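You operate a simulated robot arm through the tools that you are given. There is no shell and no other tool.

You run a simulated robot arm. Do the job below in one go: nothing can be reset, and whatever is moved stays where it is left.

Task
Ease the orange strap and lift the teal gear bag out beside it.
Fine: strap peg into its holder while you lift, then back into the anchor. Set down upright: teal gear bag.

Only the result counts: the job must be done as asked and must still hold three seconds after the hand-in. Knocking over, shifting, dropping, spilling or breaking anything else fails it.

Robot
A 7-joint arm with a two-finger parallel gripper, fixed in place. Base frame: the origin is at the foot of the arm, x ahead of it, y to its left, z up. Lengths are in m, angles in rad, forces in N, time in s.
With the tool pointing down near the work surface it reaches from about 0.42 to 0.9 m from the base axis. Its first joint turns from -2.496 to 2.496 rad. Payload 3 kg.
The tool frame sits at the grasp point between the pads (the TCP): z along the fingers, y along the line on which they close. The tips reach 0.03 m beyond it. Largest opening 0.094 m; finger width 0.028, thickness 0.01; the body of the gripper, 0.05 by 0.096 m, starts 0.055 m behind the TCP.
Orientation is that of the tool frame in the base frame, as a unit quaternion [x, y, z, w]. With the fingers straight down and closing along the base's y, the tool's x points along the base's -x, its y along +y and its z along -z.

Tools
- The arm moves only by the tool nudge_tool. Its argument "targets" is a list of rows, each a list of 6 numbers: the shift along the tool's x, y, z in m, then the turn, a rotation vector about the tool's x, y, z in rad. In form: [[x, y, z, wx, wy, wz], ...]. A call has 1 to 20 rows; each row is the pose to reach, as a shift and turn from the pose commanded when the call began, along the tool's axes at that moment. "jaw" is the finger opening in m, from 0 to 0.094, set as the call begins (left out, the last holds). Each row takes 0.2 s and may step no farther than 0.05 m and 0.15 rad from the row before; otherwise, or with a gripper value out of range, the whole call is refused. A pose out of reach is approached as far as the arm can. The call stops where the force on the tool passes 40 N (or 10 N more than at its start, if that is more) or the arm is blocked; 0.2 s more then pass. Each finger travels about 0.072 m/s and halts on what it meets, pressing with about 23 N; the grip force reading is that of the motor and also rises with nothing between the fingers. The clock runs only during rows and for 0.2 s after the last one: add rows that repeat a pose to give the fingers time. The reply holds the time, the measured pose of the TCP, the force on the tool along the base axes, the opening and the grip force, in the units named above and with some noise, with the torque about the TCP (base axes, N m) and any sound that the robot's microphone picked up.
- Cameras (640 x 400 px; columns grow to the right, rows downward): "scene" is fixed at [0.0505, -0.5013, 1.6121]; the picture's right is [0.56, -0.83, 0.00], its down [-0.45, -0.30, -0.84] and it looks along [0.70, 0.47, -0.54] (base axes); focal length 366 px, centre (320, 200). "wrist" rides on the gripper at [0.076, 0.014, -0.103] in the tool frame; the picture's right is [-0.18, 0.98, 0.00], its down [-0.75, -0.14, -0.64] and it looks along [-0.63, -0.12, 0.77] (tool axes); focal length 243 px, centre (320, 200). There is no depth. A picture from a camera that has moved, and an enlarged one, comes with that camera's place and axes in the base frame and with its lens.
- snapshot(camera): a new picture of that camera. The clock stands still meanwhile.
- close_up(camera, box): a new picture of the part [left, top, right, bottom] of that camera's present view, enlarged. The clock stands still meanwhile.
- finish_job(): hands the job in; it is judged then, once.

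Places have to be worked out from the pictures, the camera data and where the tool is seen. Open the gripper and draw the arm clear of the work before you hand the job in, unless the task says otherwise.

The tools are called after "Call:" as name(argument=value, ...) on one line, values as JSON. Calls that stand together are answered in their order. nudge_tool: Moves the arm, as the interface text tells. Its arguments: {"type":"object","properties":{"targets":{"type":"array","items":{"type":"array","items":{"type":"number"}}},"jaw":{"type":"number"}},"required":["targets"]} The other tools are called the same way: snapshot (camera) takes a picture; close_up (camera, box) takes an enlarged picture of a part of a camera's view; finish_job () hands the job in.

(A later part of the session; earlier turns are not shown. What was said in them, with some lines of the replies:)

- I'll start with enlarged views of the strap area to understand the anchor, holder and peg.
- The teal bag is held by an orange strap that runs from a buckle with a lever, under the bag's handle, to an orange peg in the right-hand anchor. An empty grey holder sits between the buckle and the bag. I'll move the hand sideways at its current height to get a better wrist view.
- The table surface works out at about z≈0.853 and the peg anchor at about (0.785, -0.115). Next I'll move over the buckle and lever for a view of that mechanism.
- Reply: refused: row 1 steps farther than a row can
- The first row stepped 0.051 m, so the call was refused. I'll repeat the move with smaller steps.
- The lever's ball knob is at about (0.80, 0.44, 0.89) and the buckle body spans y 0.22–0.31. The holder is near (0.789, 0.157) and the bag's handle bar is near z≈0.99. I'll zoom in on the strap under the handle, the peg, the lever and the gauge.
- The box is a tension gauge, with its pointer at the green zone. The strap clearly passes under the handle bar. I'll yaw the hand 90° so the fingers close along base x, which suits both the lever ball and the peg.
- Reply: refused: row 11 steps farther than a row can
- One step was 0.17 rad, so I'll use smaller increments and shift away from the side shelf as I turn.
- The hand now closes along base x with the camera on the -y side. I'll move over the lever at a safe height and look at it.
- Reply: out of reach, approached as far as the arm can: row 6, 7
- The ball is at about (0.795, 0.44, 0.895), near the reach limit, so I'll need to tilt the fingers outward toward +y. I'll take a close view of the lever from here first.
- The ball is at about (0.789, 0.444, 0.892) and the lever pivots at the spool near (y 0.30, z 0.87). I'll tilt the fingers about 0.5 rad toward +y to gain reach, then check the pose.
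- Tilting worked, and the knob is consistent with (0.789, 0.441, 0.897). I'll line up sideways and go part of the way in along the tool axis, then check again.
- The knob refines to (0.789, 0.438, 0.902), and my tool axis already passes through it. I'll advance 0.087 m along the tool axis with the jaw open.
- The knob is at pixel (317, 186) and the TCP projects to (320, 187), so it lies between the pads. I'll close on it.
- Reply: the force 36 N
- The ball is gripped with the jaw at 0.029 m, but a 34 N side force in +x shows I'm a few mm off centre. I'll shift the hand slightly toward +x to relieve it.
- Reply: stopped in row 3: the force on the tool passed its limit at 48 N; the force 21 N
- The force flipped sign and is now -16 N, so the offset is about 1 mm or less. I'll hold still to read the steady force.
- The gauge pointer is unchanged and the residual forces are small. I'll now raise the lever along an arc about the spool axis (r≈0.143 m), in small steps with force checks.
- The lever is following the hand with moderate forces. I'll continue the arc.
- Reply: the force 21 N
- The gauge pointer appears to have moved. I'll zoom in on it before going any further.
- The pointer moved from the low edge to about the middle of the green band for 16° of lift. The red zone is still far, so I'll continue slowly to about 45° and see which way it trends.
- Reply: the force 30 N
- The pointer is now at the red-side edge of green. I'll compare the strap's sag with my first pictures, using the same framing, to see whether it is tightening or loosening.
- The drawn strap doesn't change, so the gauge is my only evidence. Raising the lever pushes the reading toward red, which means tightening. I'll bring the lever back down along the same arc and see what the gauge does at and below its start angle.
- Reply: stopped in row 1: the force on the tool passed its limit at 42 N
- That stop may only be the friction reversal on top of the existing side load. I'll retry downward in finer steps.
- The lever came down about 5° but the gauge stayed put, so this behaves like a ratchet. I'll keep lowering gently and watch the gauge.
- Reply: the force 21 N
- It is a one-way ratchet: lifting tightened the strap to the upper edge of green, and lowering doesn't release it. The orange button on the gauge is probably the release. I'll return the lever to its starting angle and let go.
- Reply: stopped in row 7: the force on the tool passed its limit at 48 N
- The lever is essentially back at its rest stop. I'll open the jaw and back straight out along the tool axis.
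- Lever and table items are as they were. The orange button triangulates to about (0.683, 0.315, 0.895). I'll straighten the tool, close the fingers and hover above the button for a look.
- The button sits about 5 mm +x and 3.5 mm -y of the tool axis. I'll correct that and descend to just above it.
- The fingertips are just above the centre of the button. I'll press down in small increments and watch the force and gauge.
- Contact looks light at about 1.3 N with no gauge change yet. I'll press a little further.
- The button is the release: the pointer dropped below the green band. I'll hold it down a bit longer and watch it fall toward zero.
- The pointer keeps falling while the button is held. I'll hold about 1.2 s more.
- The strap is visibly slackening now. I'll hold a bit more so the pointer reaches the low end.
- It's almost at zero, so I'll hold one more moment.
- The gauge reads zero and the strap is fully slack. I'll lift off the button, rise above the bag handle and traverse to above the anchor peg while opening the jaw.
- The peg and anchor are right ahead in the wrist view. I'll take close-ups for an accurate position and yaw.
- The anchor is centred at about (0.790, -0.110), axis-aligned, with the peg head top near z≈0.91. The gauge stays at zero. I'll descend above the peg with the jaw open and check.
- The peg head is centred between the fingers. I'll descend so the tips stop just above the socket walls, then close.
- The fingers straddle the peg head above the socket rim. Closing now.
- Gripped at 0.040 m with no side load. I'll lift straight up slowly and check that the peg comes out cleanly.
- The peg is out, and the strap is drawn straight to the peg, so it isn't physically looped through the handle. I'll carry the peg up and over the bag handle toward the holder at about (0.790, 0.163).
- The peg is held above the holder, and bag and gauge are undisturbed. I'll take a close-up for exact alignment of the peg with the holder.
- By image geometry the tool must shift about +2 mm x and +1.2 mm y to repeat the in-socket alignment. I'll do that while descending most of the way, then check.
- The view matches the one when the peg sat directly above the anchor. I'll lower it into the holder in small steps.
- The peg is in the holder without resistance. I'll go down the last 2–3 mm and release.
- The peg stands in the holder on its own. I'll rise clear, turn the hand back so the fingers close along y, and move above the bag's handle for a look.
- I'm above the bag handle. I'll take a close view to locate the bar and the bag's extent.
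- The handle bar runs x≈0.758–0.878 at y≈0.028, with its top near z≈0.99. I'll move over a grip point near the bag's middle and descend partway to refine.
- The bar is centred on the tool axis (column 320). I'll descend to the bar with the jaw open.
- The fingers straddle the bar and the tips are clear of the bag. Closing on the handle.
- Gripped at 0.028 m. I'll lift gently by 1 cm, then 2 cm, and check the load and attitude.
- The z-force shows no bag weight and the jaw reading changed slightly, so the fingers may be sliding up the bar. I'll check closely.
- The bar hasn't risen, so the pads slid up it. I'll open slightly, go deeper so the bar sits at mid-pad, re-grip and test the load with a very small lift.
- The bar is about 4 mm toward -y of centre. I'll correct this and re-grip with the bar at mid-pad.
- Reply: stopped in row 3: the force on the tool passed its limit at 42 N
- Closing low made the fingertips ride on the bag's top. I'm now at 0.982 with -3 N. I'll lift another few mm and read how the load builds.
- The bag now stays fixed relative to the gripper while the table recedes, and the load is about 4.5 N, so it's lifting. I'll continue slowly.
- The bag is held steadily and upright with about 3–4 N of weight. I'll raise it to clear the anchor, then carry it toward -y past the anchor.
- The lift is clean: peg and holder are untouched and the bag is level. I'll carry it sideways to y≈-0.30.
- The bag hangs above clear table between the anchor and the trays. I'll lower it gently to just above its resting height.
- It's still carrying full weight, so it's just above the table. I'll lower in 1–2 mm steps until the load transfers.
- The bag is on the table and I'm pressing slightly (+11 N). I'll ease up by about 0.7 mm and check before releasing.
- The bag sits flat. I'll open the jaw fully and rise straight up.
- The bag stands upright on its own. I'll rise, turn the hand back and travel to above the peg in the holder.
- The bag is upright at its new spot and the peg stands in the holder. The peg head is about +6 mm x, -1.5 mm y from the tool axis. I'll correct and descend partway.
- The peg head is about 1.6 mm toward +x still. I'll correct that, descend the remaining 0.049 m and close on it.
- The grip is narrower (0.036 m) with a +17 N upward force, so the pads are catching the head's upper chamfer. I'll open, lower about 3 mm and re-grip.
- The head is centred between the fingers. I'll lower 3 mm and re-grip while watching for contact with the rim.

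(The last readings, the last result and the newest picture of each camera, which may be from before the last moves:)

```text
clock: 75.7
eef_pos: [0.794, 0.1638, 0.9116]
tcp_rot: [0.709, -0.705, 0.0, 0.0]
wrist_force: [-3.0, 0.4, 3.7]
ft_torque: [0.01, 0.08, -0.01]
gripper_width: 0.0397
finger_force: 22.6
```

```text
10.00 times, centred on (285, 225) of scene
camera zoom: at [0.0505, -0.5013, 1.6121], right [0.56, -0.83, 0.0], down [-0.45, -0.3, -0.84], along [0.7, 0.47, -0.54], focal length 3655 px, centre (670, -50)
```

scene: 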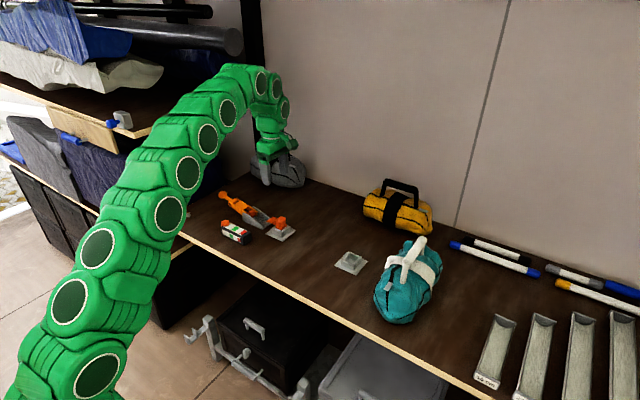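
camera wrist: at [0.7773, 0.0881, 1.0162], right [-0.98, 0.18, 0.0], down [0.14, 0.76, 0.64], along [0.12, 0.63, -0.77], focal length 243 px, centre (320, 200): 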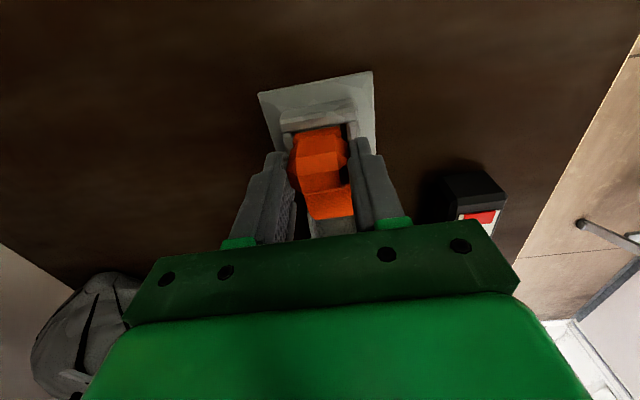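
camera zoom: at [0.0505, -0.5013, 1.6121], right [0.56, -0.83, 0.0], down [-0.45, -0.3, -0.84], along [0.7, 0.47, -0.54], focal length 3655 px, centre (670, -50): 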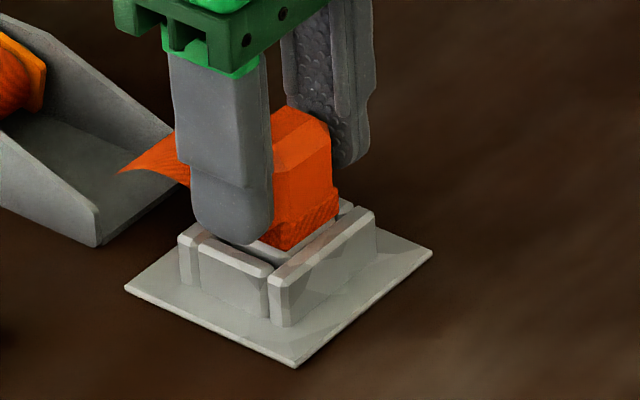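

Now the grip is 0.040 m with little residual force, the same as my first good grasp. I'll lift the peg straight out of the holder.

Call:
nudge_tool(targets=[[0, 0, -0.005, 0, 0, 0], [0, 0, -0.01, 0, 0, 0], [0, 0, -0.02, 0, 0, 0], [0, 0, -0.03, 0, 0, 0], [0, 0, -0.045, 0, 0, 0], [0, 0, -0.06, 0, 0, 0], [0, 0, -0.06, 0, 0, 0]])

Call:
close_up(camera="wrist", box=[240, 30, 400, 220])

Call:
close_up(camera="scene", box=[250, 180, 310, 250])

```text
clock: 77.3
eef_pos: [0.7936, 0.1637, 0.9704]
tcp_rot: [0.709, -0.705, 0.001, 0.0]
wrist_force: [0.1, -0.7, -1.3]
ft_torque: [0.03, -0.02, -0.02]
gripper_width: 0.04
finger_force: 22.6
```

```text
2.11 times, centred on (320, 125) of wrist
camera zoom: at [0.7785, 0.0876, 1.0718], right [-0.98, 0.18, 0.0], down [0.14, 0.76, 0.64], along [0.11, 0.63, -0.77], focal length 511 px, centre (320, 358)
```

zoom: 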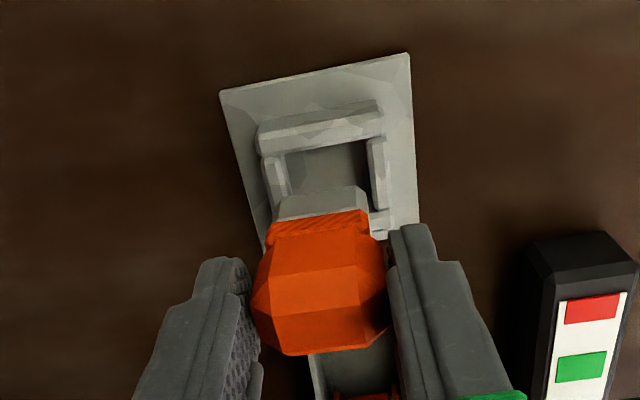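

```text
5.71 times, centred on (280, 215) of scene
camera zoom: at [0.0505, -0.5013, 1.6121], right [0.56, -0.83, 0.0], down [-0.45, -0.3, -0.84], along [0.7, 0.47, -0.54], focal length 2089 px, centre (549, 114)
```

zoom: 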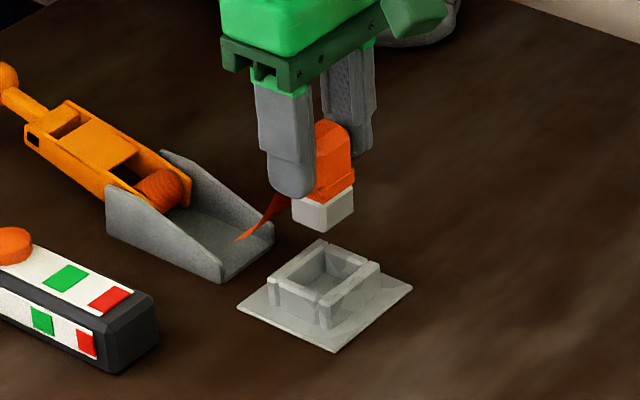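

The peg is held straight. I'll carry it at a safe height back above the anchor and verify alignment with the same camera geometry I used before.

Call:
nudge_tool(targets=[[0, 0, -0.04, 0, 0, 0], [0, 0, -0.08, 0, 0, 0], [0, 0, -0.115, 0, 0, 0], [0.03, 0.001, -0.115, 0, 0, 0], [0.07, 0.002, -0.115, 0, 0, 0], [0.11, 0.003, -0.115, 0, 0, 0], [0.15, 0.004, -0.115, 0, 0, 0], [0.19, 0.005, -0.115, 0, 0, 0], [0.23, 0.0053, -0.115, 0, 0, 0], [0.26, 0.0053, -0.115, 0, 0, 0], [0.272, 0.0053, -0.115, 0, 0, 0], [0.272, 0.0053, -0.115, 0, 0, 0]])

Call:
close_up(camera="wrist", box=[260, 20, 380, 130])

Call:
snapshot(camera="wrist")

Call:
snapshot(camera="scene")

```text
clock: 79.9
eef_pos: [0.7876, -0.1085, 1.0875]
tcp_rot: [0.708, -0.706, 0.001, 0.001]
wrist_force: [-0.4, 0.0, -1.4]
ft_torque: [0.02, 0.03, -0.01]
gripper_width: 0.0398
finger_force: 23.5
```

```text
3.64 times, centred on (320, 75) of wrist
camera zoom: at [0.774, -0.1835, 1.1884], right [-0.98, 0.18, 0.0], down [0.14, 0.76, 0.64], along [0.12, 0.63, -0.77], focal length 882 px, centre (320, 654)
```

zoom: 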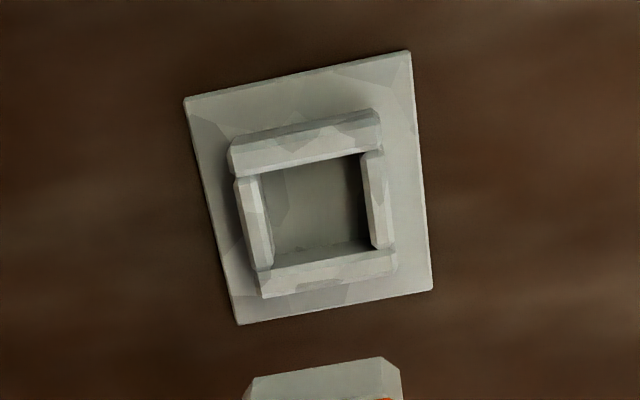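

```text
taken
camera wrist: at [0.774, -0.1835, 1.1884], right [-0.98, 0.18, 0.0], down [0.14, 0.76, 0.64], along [0.12, 0.63, -0.77], focal length 243 px, centre (320, 200)
```

wrist: 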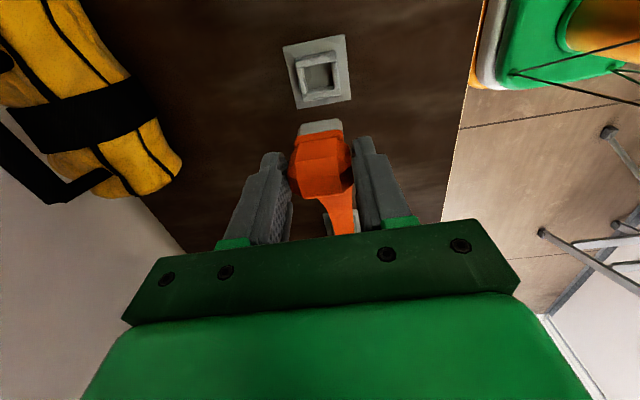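

```text
taken
```

scene: 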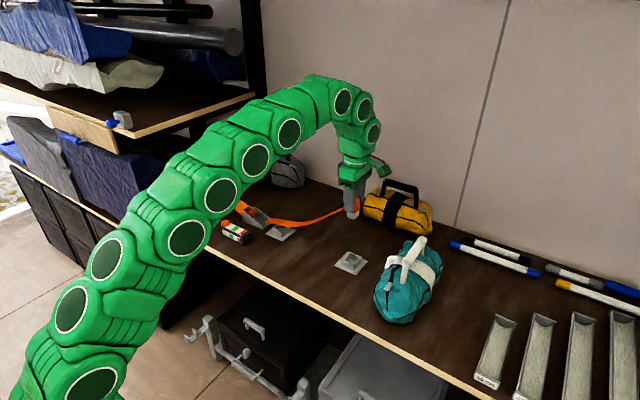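

The anchor centre is offset by roughly (+1.3, -1.8) mm from where the peg block hangs, within the socket's clearance of about ±3.5 mm. I'll correct this while descending most of the way, then check.

Call:
nudge_tool(targets=[[0.0018, -0.0013, 0.03, 0, 0, 0], [0.0018, -0.0013, 0.06, 0, 0, 0], [0.0018, -0.0013, 0.09, 0, 0, 0], [0.0018, -0.0013, 0.12, 0, 0, 0], [0.0018, -0.0013, 0.12, 0, 0, 0]])

Call:
close_up(camera="wrist", box=[240, 30, 400, 220])

Call:
close_up(camera="scene", box=[320, 210, 380, 280])

```text
clock: 81.1
eef_pos: [0.7898, -0.111, 0.966]
tcp_rot: [0.709, -0.705, 0.001, 0.001]
wrist_force: [0.2, -0.3, -1.2]
ft_torque: [-0.01, -0.02, 0.0]
gripper_width: 0.04
finger_force: 22.0
```

```text
2.11 times, centred on (320, 125) of wrist
camera zoom: at [0.7753, -0.1866, 1.0673], right [-0.98, 0.18, 0.0], down [0.14, 0.76, 0.64], along [0.12, 0.63, -0.77], focal length 511 px, centre (320, 358)
```

zoom: 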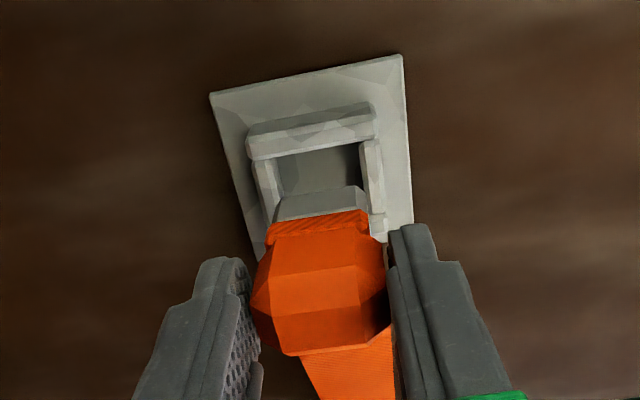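

```text
5.71 times, centred on (350, 245) of scene
camera zoom: at [0.0505, -0.5013, 1.6121], right [0.56, -0.83, 0.0], down [-0.45, -0.3, -0.84], along [0.7, 0.47, -0.54], focal length 2089 px, centre (149, -57)
```

zoom: 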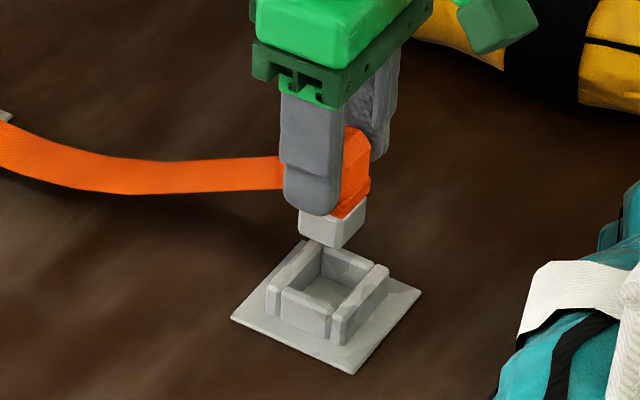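

The peg is slightly off (about -1.5 mm x, -1 mm y) but within clearance. I'll trim that and lower it into the anchor in small steps.

Call:
nudge_tool(targets=[[-0.0008, -0.0013, 0.01, 0, 0, 0], [-0.0008, -0.0013, 0.02, 0, 0, 0], [-0.0008, -0.0013, 0.027, 0, 0, 0], [-0.0008, -0.0013, 0.034, 0, 0, 0], [-0.0008, -0.0013, 0.041, 0, 0, 0], [-0.0008, -0.0013, 0.047, 0, 0, 0], [-0.0008, -0.0013, 0.051, 0, 0, 0], [-0.0008, -0.0013, 0.051, 0, 0, 0]])

Call:
close_up(camera="wrist", box=[240, 50, 400, 240])

Call:
close_up(camera="scene", box=[330, 230, 380, 280])

```text
clock: 82.9
eef_pos: [0.7909, -0.1098, 0.9154]
tcp_rot: [0.709, -0.706, 0.0, 0.001]
wrist_force: [-1.2, -0.5, -1.9]
ft_torque: [-0.02, 0.06, 0.0]
gripper_width: 0.04
finger_force: 22.8
```

```text
2.11 times, centred on (320, 145) of wrist
camera zoom: at [0.7764, -0.1852, 1.0169], right [-0.98, 0.18, 0.0], down [0.14, 0.76, 0.64], along [0.11, 0.63, -0.77], focal length 511 px, centre (320, 316)
```

zoom: 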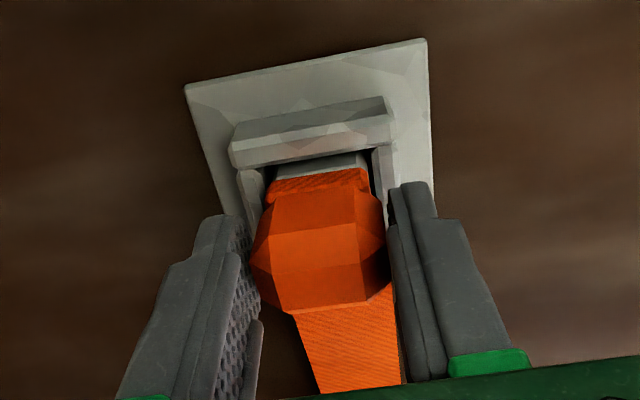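

```text
8.00 times, centred on (355, 255) of scene
camera zoom: at [0.0505, -0.5013, 1.6121], right [0.56, -0.83, 0.0], down [-0.45, -0.3, -0.84], along [0.7, 0.47, -0.54], focal length 2924 px, centre (40, -240)
```

zoom: 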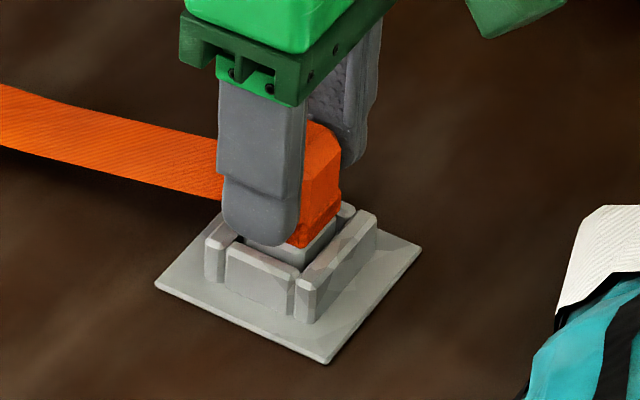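

The peg is in the socket with no resistance. I'll lower the last few mm until it bottoms out.

Call:
nudge_tool(targets=[[0, 0, 0.001, 0, 0, 0], [0, 0, 0.002, 0, 0, 0], [0, 0, 0.003, 0, 0, 0], [0, 0, 0.003, 0, 0, 0]])

Call:
close_up(camera="scene", box=[330, 230, 380, 280])

```text
clock: 83.9
eef_pos: [0.7917, -0.1098, 0.9128]
tcp_rot: [0.709, -0.705, 0.001, 0.001]
wrist_force: [0.9, -1.9, -0.7]
ft_torque: [-0.07, -0.11, -0.01]
gripper_width: 0.04
finger_force: 23.3
```

```text
8.00 times, centred on (355, 255) of scene
camera zoom: at [0.0505, -0.5013, 1.6121], right [0.56, -0.83, 0.0], down [-0.45, -0.3, -0.84], along [0.7, 0.47, -0.54], focal length 2924 px, centre (40, -240)
```

zoom: 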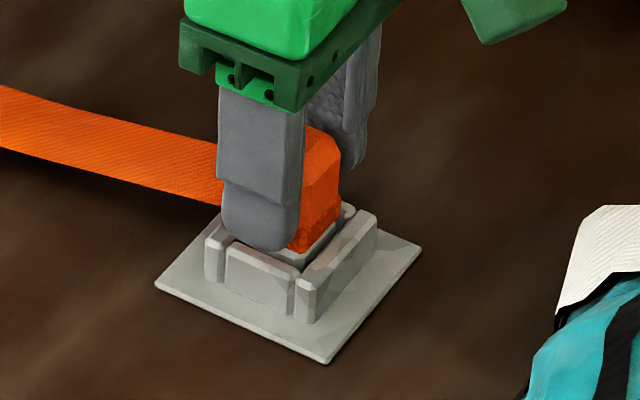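

It's nearly fully seated. I'll make one more small push to confirm the bottom contact.

Call:
nudge_tool(targets=[[0, 0, 0.001, 0, 0, 0], [0, 0, 0.002, 0, 0, 0], [0, 0, 0.002, 0, 0, 0]])

Call:
close_up(camera="scene", box=[330, 230, 380, 280])

```text
clock: 84.7
eef_pos: [0.7921, -0.1096, 0.9117]
tcp_rot: [0.709, -0.705, 0.001, 0.0]
wrist_force: [-3.9, 0.3, 12.1]
ft_torque: [0.0, 0.11, 0.05]
gripper_width: 0.0399
finger_force: 22.8
```

```text
8.00 times, centred on (355, 255) of scene
camera zoom: at [0.0505, -0.5013, 1.6121], right [0.56, -0.83, 0.0], down [-0.45, -0.3, -0.84], along [0.7, 0.47, -0.54], focal length 2924 px, centre (40, -240)
```

zoom: 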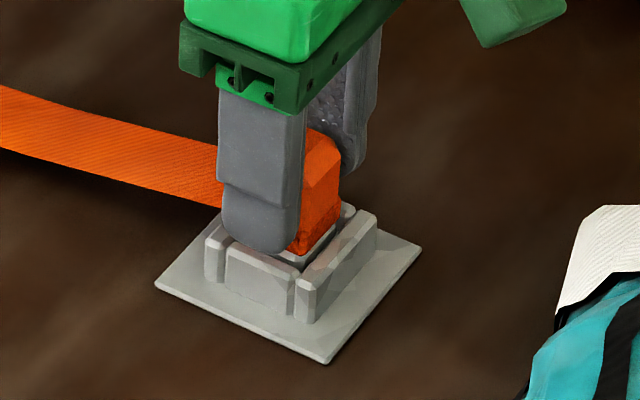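

The +12 N confirms the peg is bottomed in the anchor. I'll open the jaw and rise straight up.

Call:
nudge_tool(targets=[[0, 0, 0, 0, 0, 0], [0, 0, 0, 0, 0, 0], [0, 0, 0, 0, 0, 0], [0, 0, -0.015, 0, 0, 0], [0, 0, -0.04, 0, 0, 0], [0, 0, -0.08, 0, 0, 0], [0, 0, -0.12, 0, 0, 0], [0, 0, -0.17, 0, 0, 0], [0, 0, -0.17, 0, 0, 0]], jaw=0.07)

Call:
snapshot(camera="scene")

Call:
close_up(camera="scene", box=[330, 230, 380, 280])

Call:
close_up(camera="wrist", box=[260, 20, 380, 130])

```text
clock: 86.7
eef_pos: [0.7905, -0.1089, 1.0797]
tcp_rot: [0.709, -0.705, 0.001, 0.001]
wrist_force: [-0.3, 0.1, 0.9]
ft_torque: [0.0, 0.03, -0.01]
gripper_width: 0.0701
finger_force: 0.1
```

```text
taken
```

scene: 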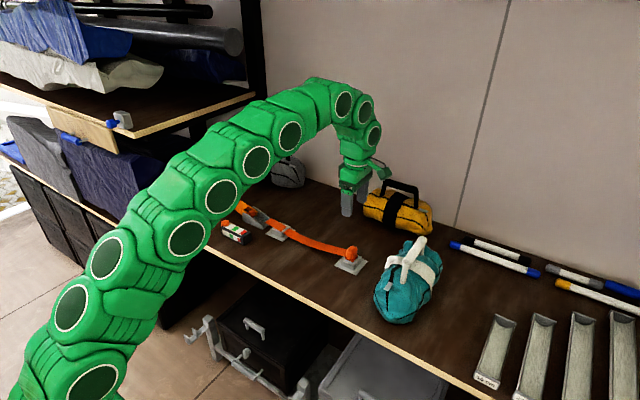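

```text
8.00 times, centred on (355, 255) of scene
camera zoom: at [0.0505, -0.5013, 1.6121], right [0.56, -0.83, 0.0], down [-0.45, -0.3, -0.84], along [0.7, 0.47, -0.54], focal length 2924 px, centre (40, -240)
```

zoom: 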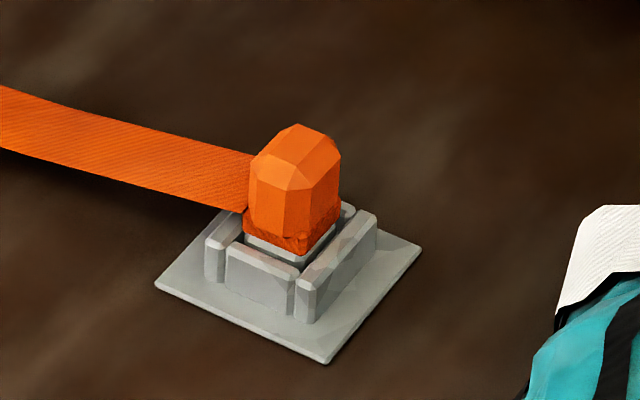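

```text
3.64 times, centred on (320, 75) of wrist
camera zoom: at [0.7757, -0.1848, 1.1821], right [-0.98, 0.18, 0.0], down [0.14, 0.76, 0.64], along [0.12, 0.63, -0.77], focal length 882 px, centre (320, 654)
```

zoom: 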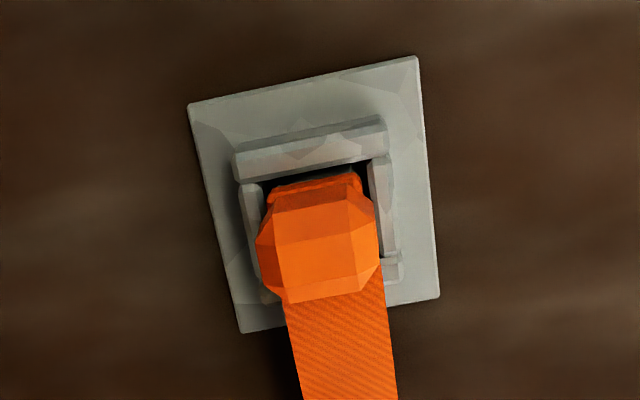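

The peg is seated in the anchor and the bag stands beside it. I'll open the jaw fully, draw the arm up and back toward the base, and do a final check.

Call:
nudge_tool(targets=[[0, 0.02, -0.03, 0, 0, 0], [0, 0.06, -0.055, 0, 0, 0], [0, 0.1, -0.08, 0, 0, 0], [0, 0.145, -0.1, 0, 0, 0], [0, 0.19, -0.12, 0, 0, 0], [0, 0.235, -0.135, 0, 0, 0], [0, 0.25, -0.14, 0, 0, 0], [0, 0.25, -0.14, 0, 0, 0]], jaw=0.094)

Call:
snapshot(camera="scene")

Call:
close_up(camera="scene", box=[330, 200, 470, 330])

Call:
close_up(camera="scene", box=[200, 180, 380, 290])

```text
clock: 88.5
eef_pos: [0.5409, -0.1122, 1.2201]
tcp_rot: [0.709, -0.705, 0.001, 0.001]
wrist_force: [0.3, 0.8, -0.2]
ft_torque: [-0.05, 0.0, -0.03]
gripper_width: 0.0941
finger_force: 0.2
```

```text
taken
```

scene: 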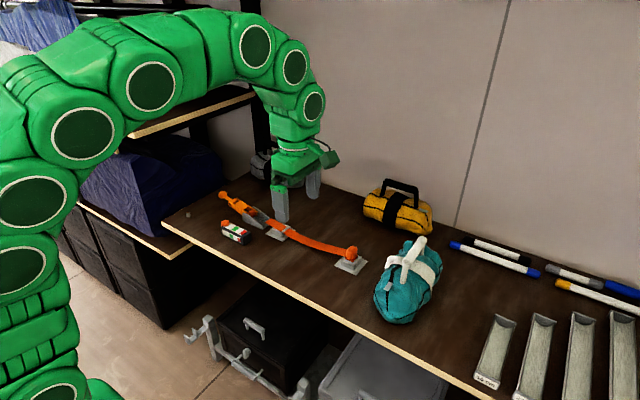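

```text
3.08 times, centred on (400, 265) of scene
camera zoom: at [0.0505, -0.5013, 1.6121], right [0.56, -0.83, 0.0], down [-0.45, -0.3, -0.84], along [0.7, 0.47, -0.54], focal length 1125 px, centre (74, 0)
```

zoom: 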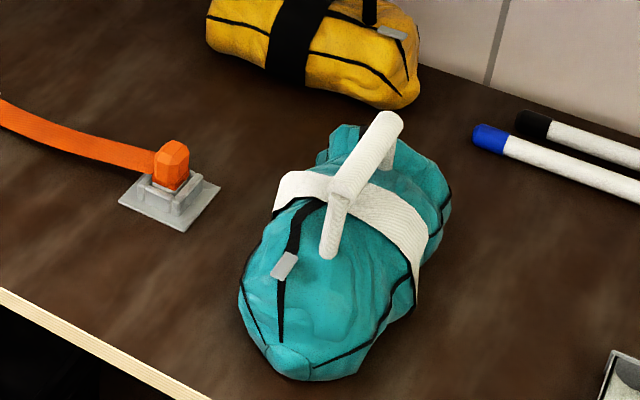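

```text
3.56 times, centred on (290, 235) of scene
camera zoom: at [0.0505, -0.5013, 1.6121], right [0.56, -0.83, 0.0], down [-0.45, -0.3, -0.84], along [0.7, 0.47, -0.54], focal length 1300 px, centre (427, 76)
```

zoom: 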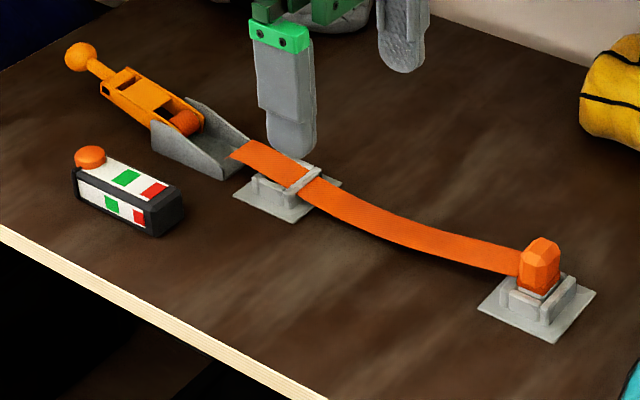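

Everything looks right: peg in the anchor, strap slack with the gauge at zero, lever at rest, bag upright. I'll wait a moment and confirm nothing is moving before handing in.

Call:
nudge_tool(targets=[[0, 0, 0, 0, 0, 0], [0, 0, 0, 0, 0, 0], [0, 0, 0, 0, 0, 0], [0, 0, 0, 0, 0, 0], [0, 0, 0, 0, 0, 0], [0, 0, 0, 0, 0, 0], [0, 0, 0, 0, 0, 0], [0, 0, 0, 0, 0, 0], [0, 0, 0, 0, 0, 0], [0, 0, 0, 0, 0, 0]])

Call:
close_up(camera="scene", box=[330, 200, 470, 330])

Call:
close_up(camera="scene", box=[210, 180, 280, 250])

Call:
snapshot(camera="wrist")

```text
clock: 90.7
eef_pos: [0.5421, -0.1109, 1.2203]
tcp_rot: [0.709, -0.705, 0.0, 0.001]
wrist_force: [-0.1, -0.2, 0.2]
ft_torque: [0.05, 0.02, 0.0]
gripper_width: 0.0939
finger_force: 0.0
```

```text
3.08 times, centred on (400, 265) of scene
camera zoom: at [0.0505, -0.5013, 1.6121], right [0.56, -0.83, 0.0], down [-0.45, -0.3, -0.84], along [0.7, 0.47, -0.54], focal length 1125 px, centre (74, 0)
```

zoom: 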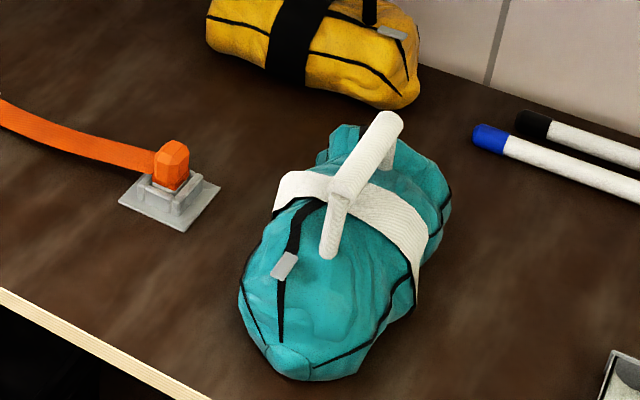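

```text
5.71 times, centred on (245, 215) of scene
camera zoom: at [0.0505, -0.5013, 1.6121], right [0.56, -0.83, 0.0], down [-0.45, -0.3, -0.84], along [0.7, 0.47, -0.54], focal length 2089 px, centre (749, 114)
```

zoom: 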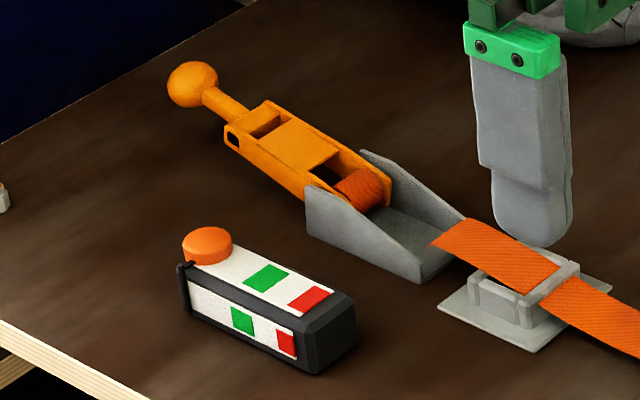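

```text
taken
camera wrist: at [0.5266, -0.1871, 1.3215], right [-0.98, 0.18, 0.0], down [0.14, 0.76, 0.64], along [0.12, 0.63, -0.77], focal length 243 px, centre (320, 200)
```

wrist: 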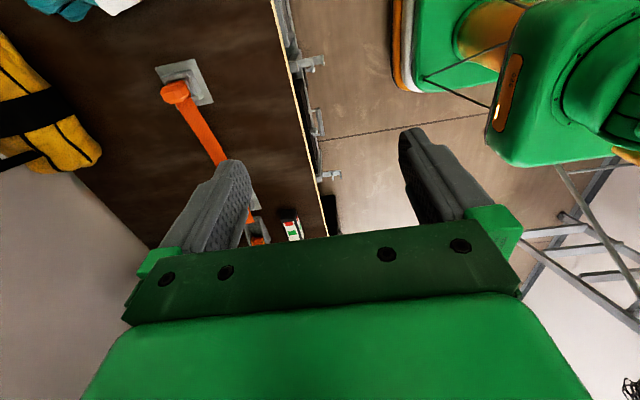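

Nothing moved over the last two seconds. The strap is eased with the gauge at zero, the peg is back in the anchor and the teal bag stands upright beside it. The lever and other items are in place, the gripper is open and the arm is clear. Handing in.

Call:
finish_job()

```text
The job is handed in.
```

The job is handed in. The teal bag is out of the strap and standing upright on the table to the right of the anchor. The strap peg is back in its anchor.

- **Easing the strap:** I first raised the lever, which turned out to be a one-way ratchet, so it tightened the strap to the upper edge of green (never into red). I put the lever back at rest and held the gauge's orange button until the gauge read zero. I left the strap eased.
- **Peg:** it sat in its holder while I lifted the bag, then went back into the anchor until it bottomed out.
- **Bag:** the first grip on the handle slipped, which may have turned the bag very slightly where it stood. The second grip held. Its resting lean may differ from the start by a few degrees, but the handle is up.

In the last pictures, about two seconds apart, nothing moved. The lever, gauge and the other items I checked looked undisturbed. The gripper is open and the arm is clear of the work.
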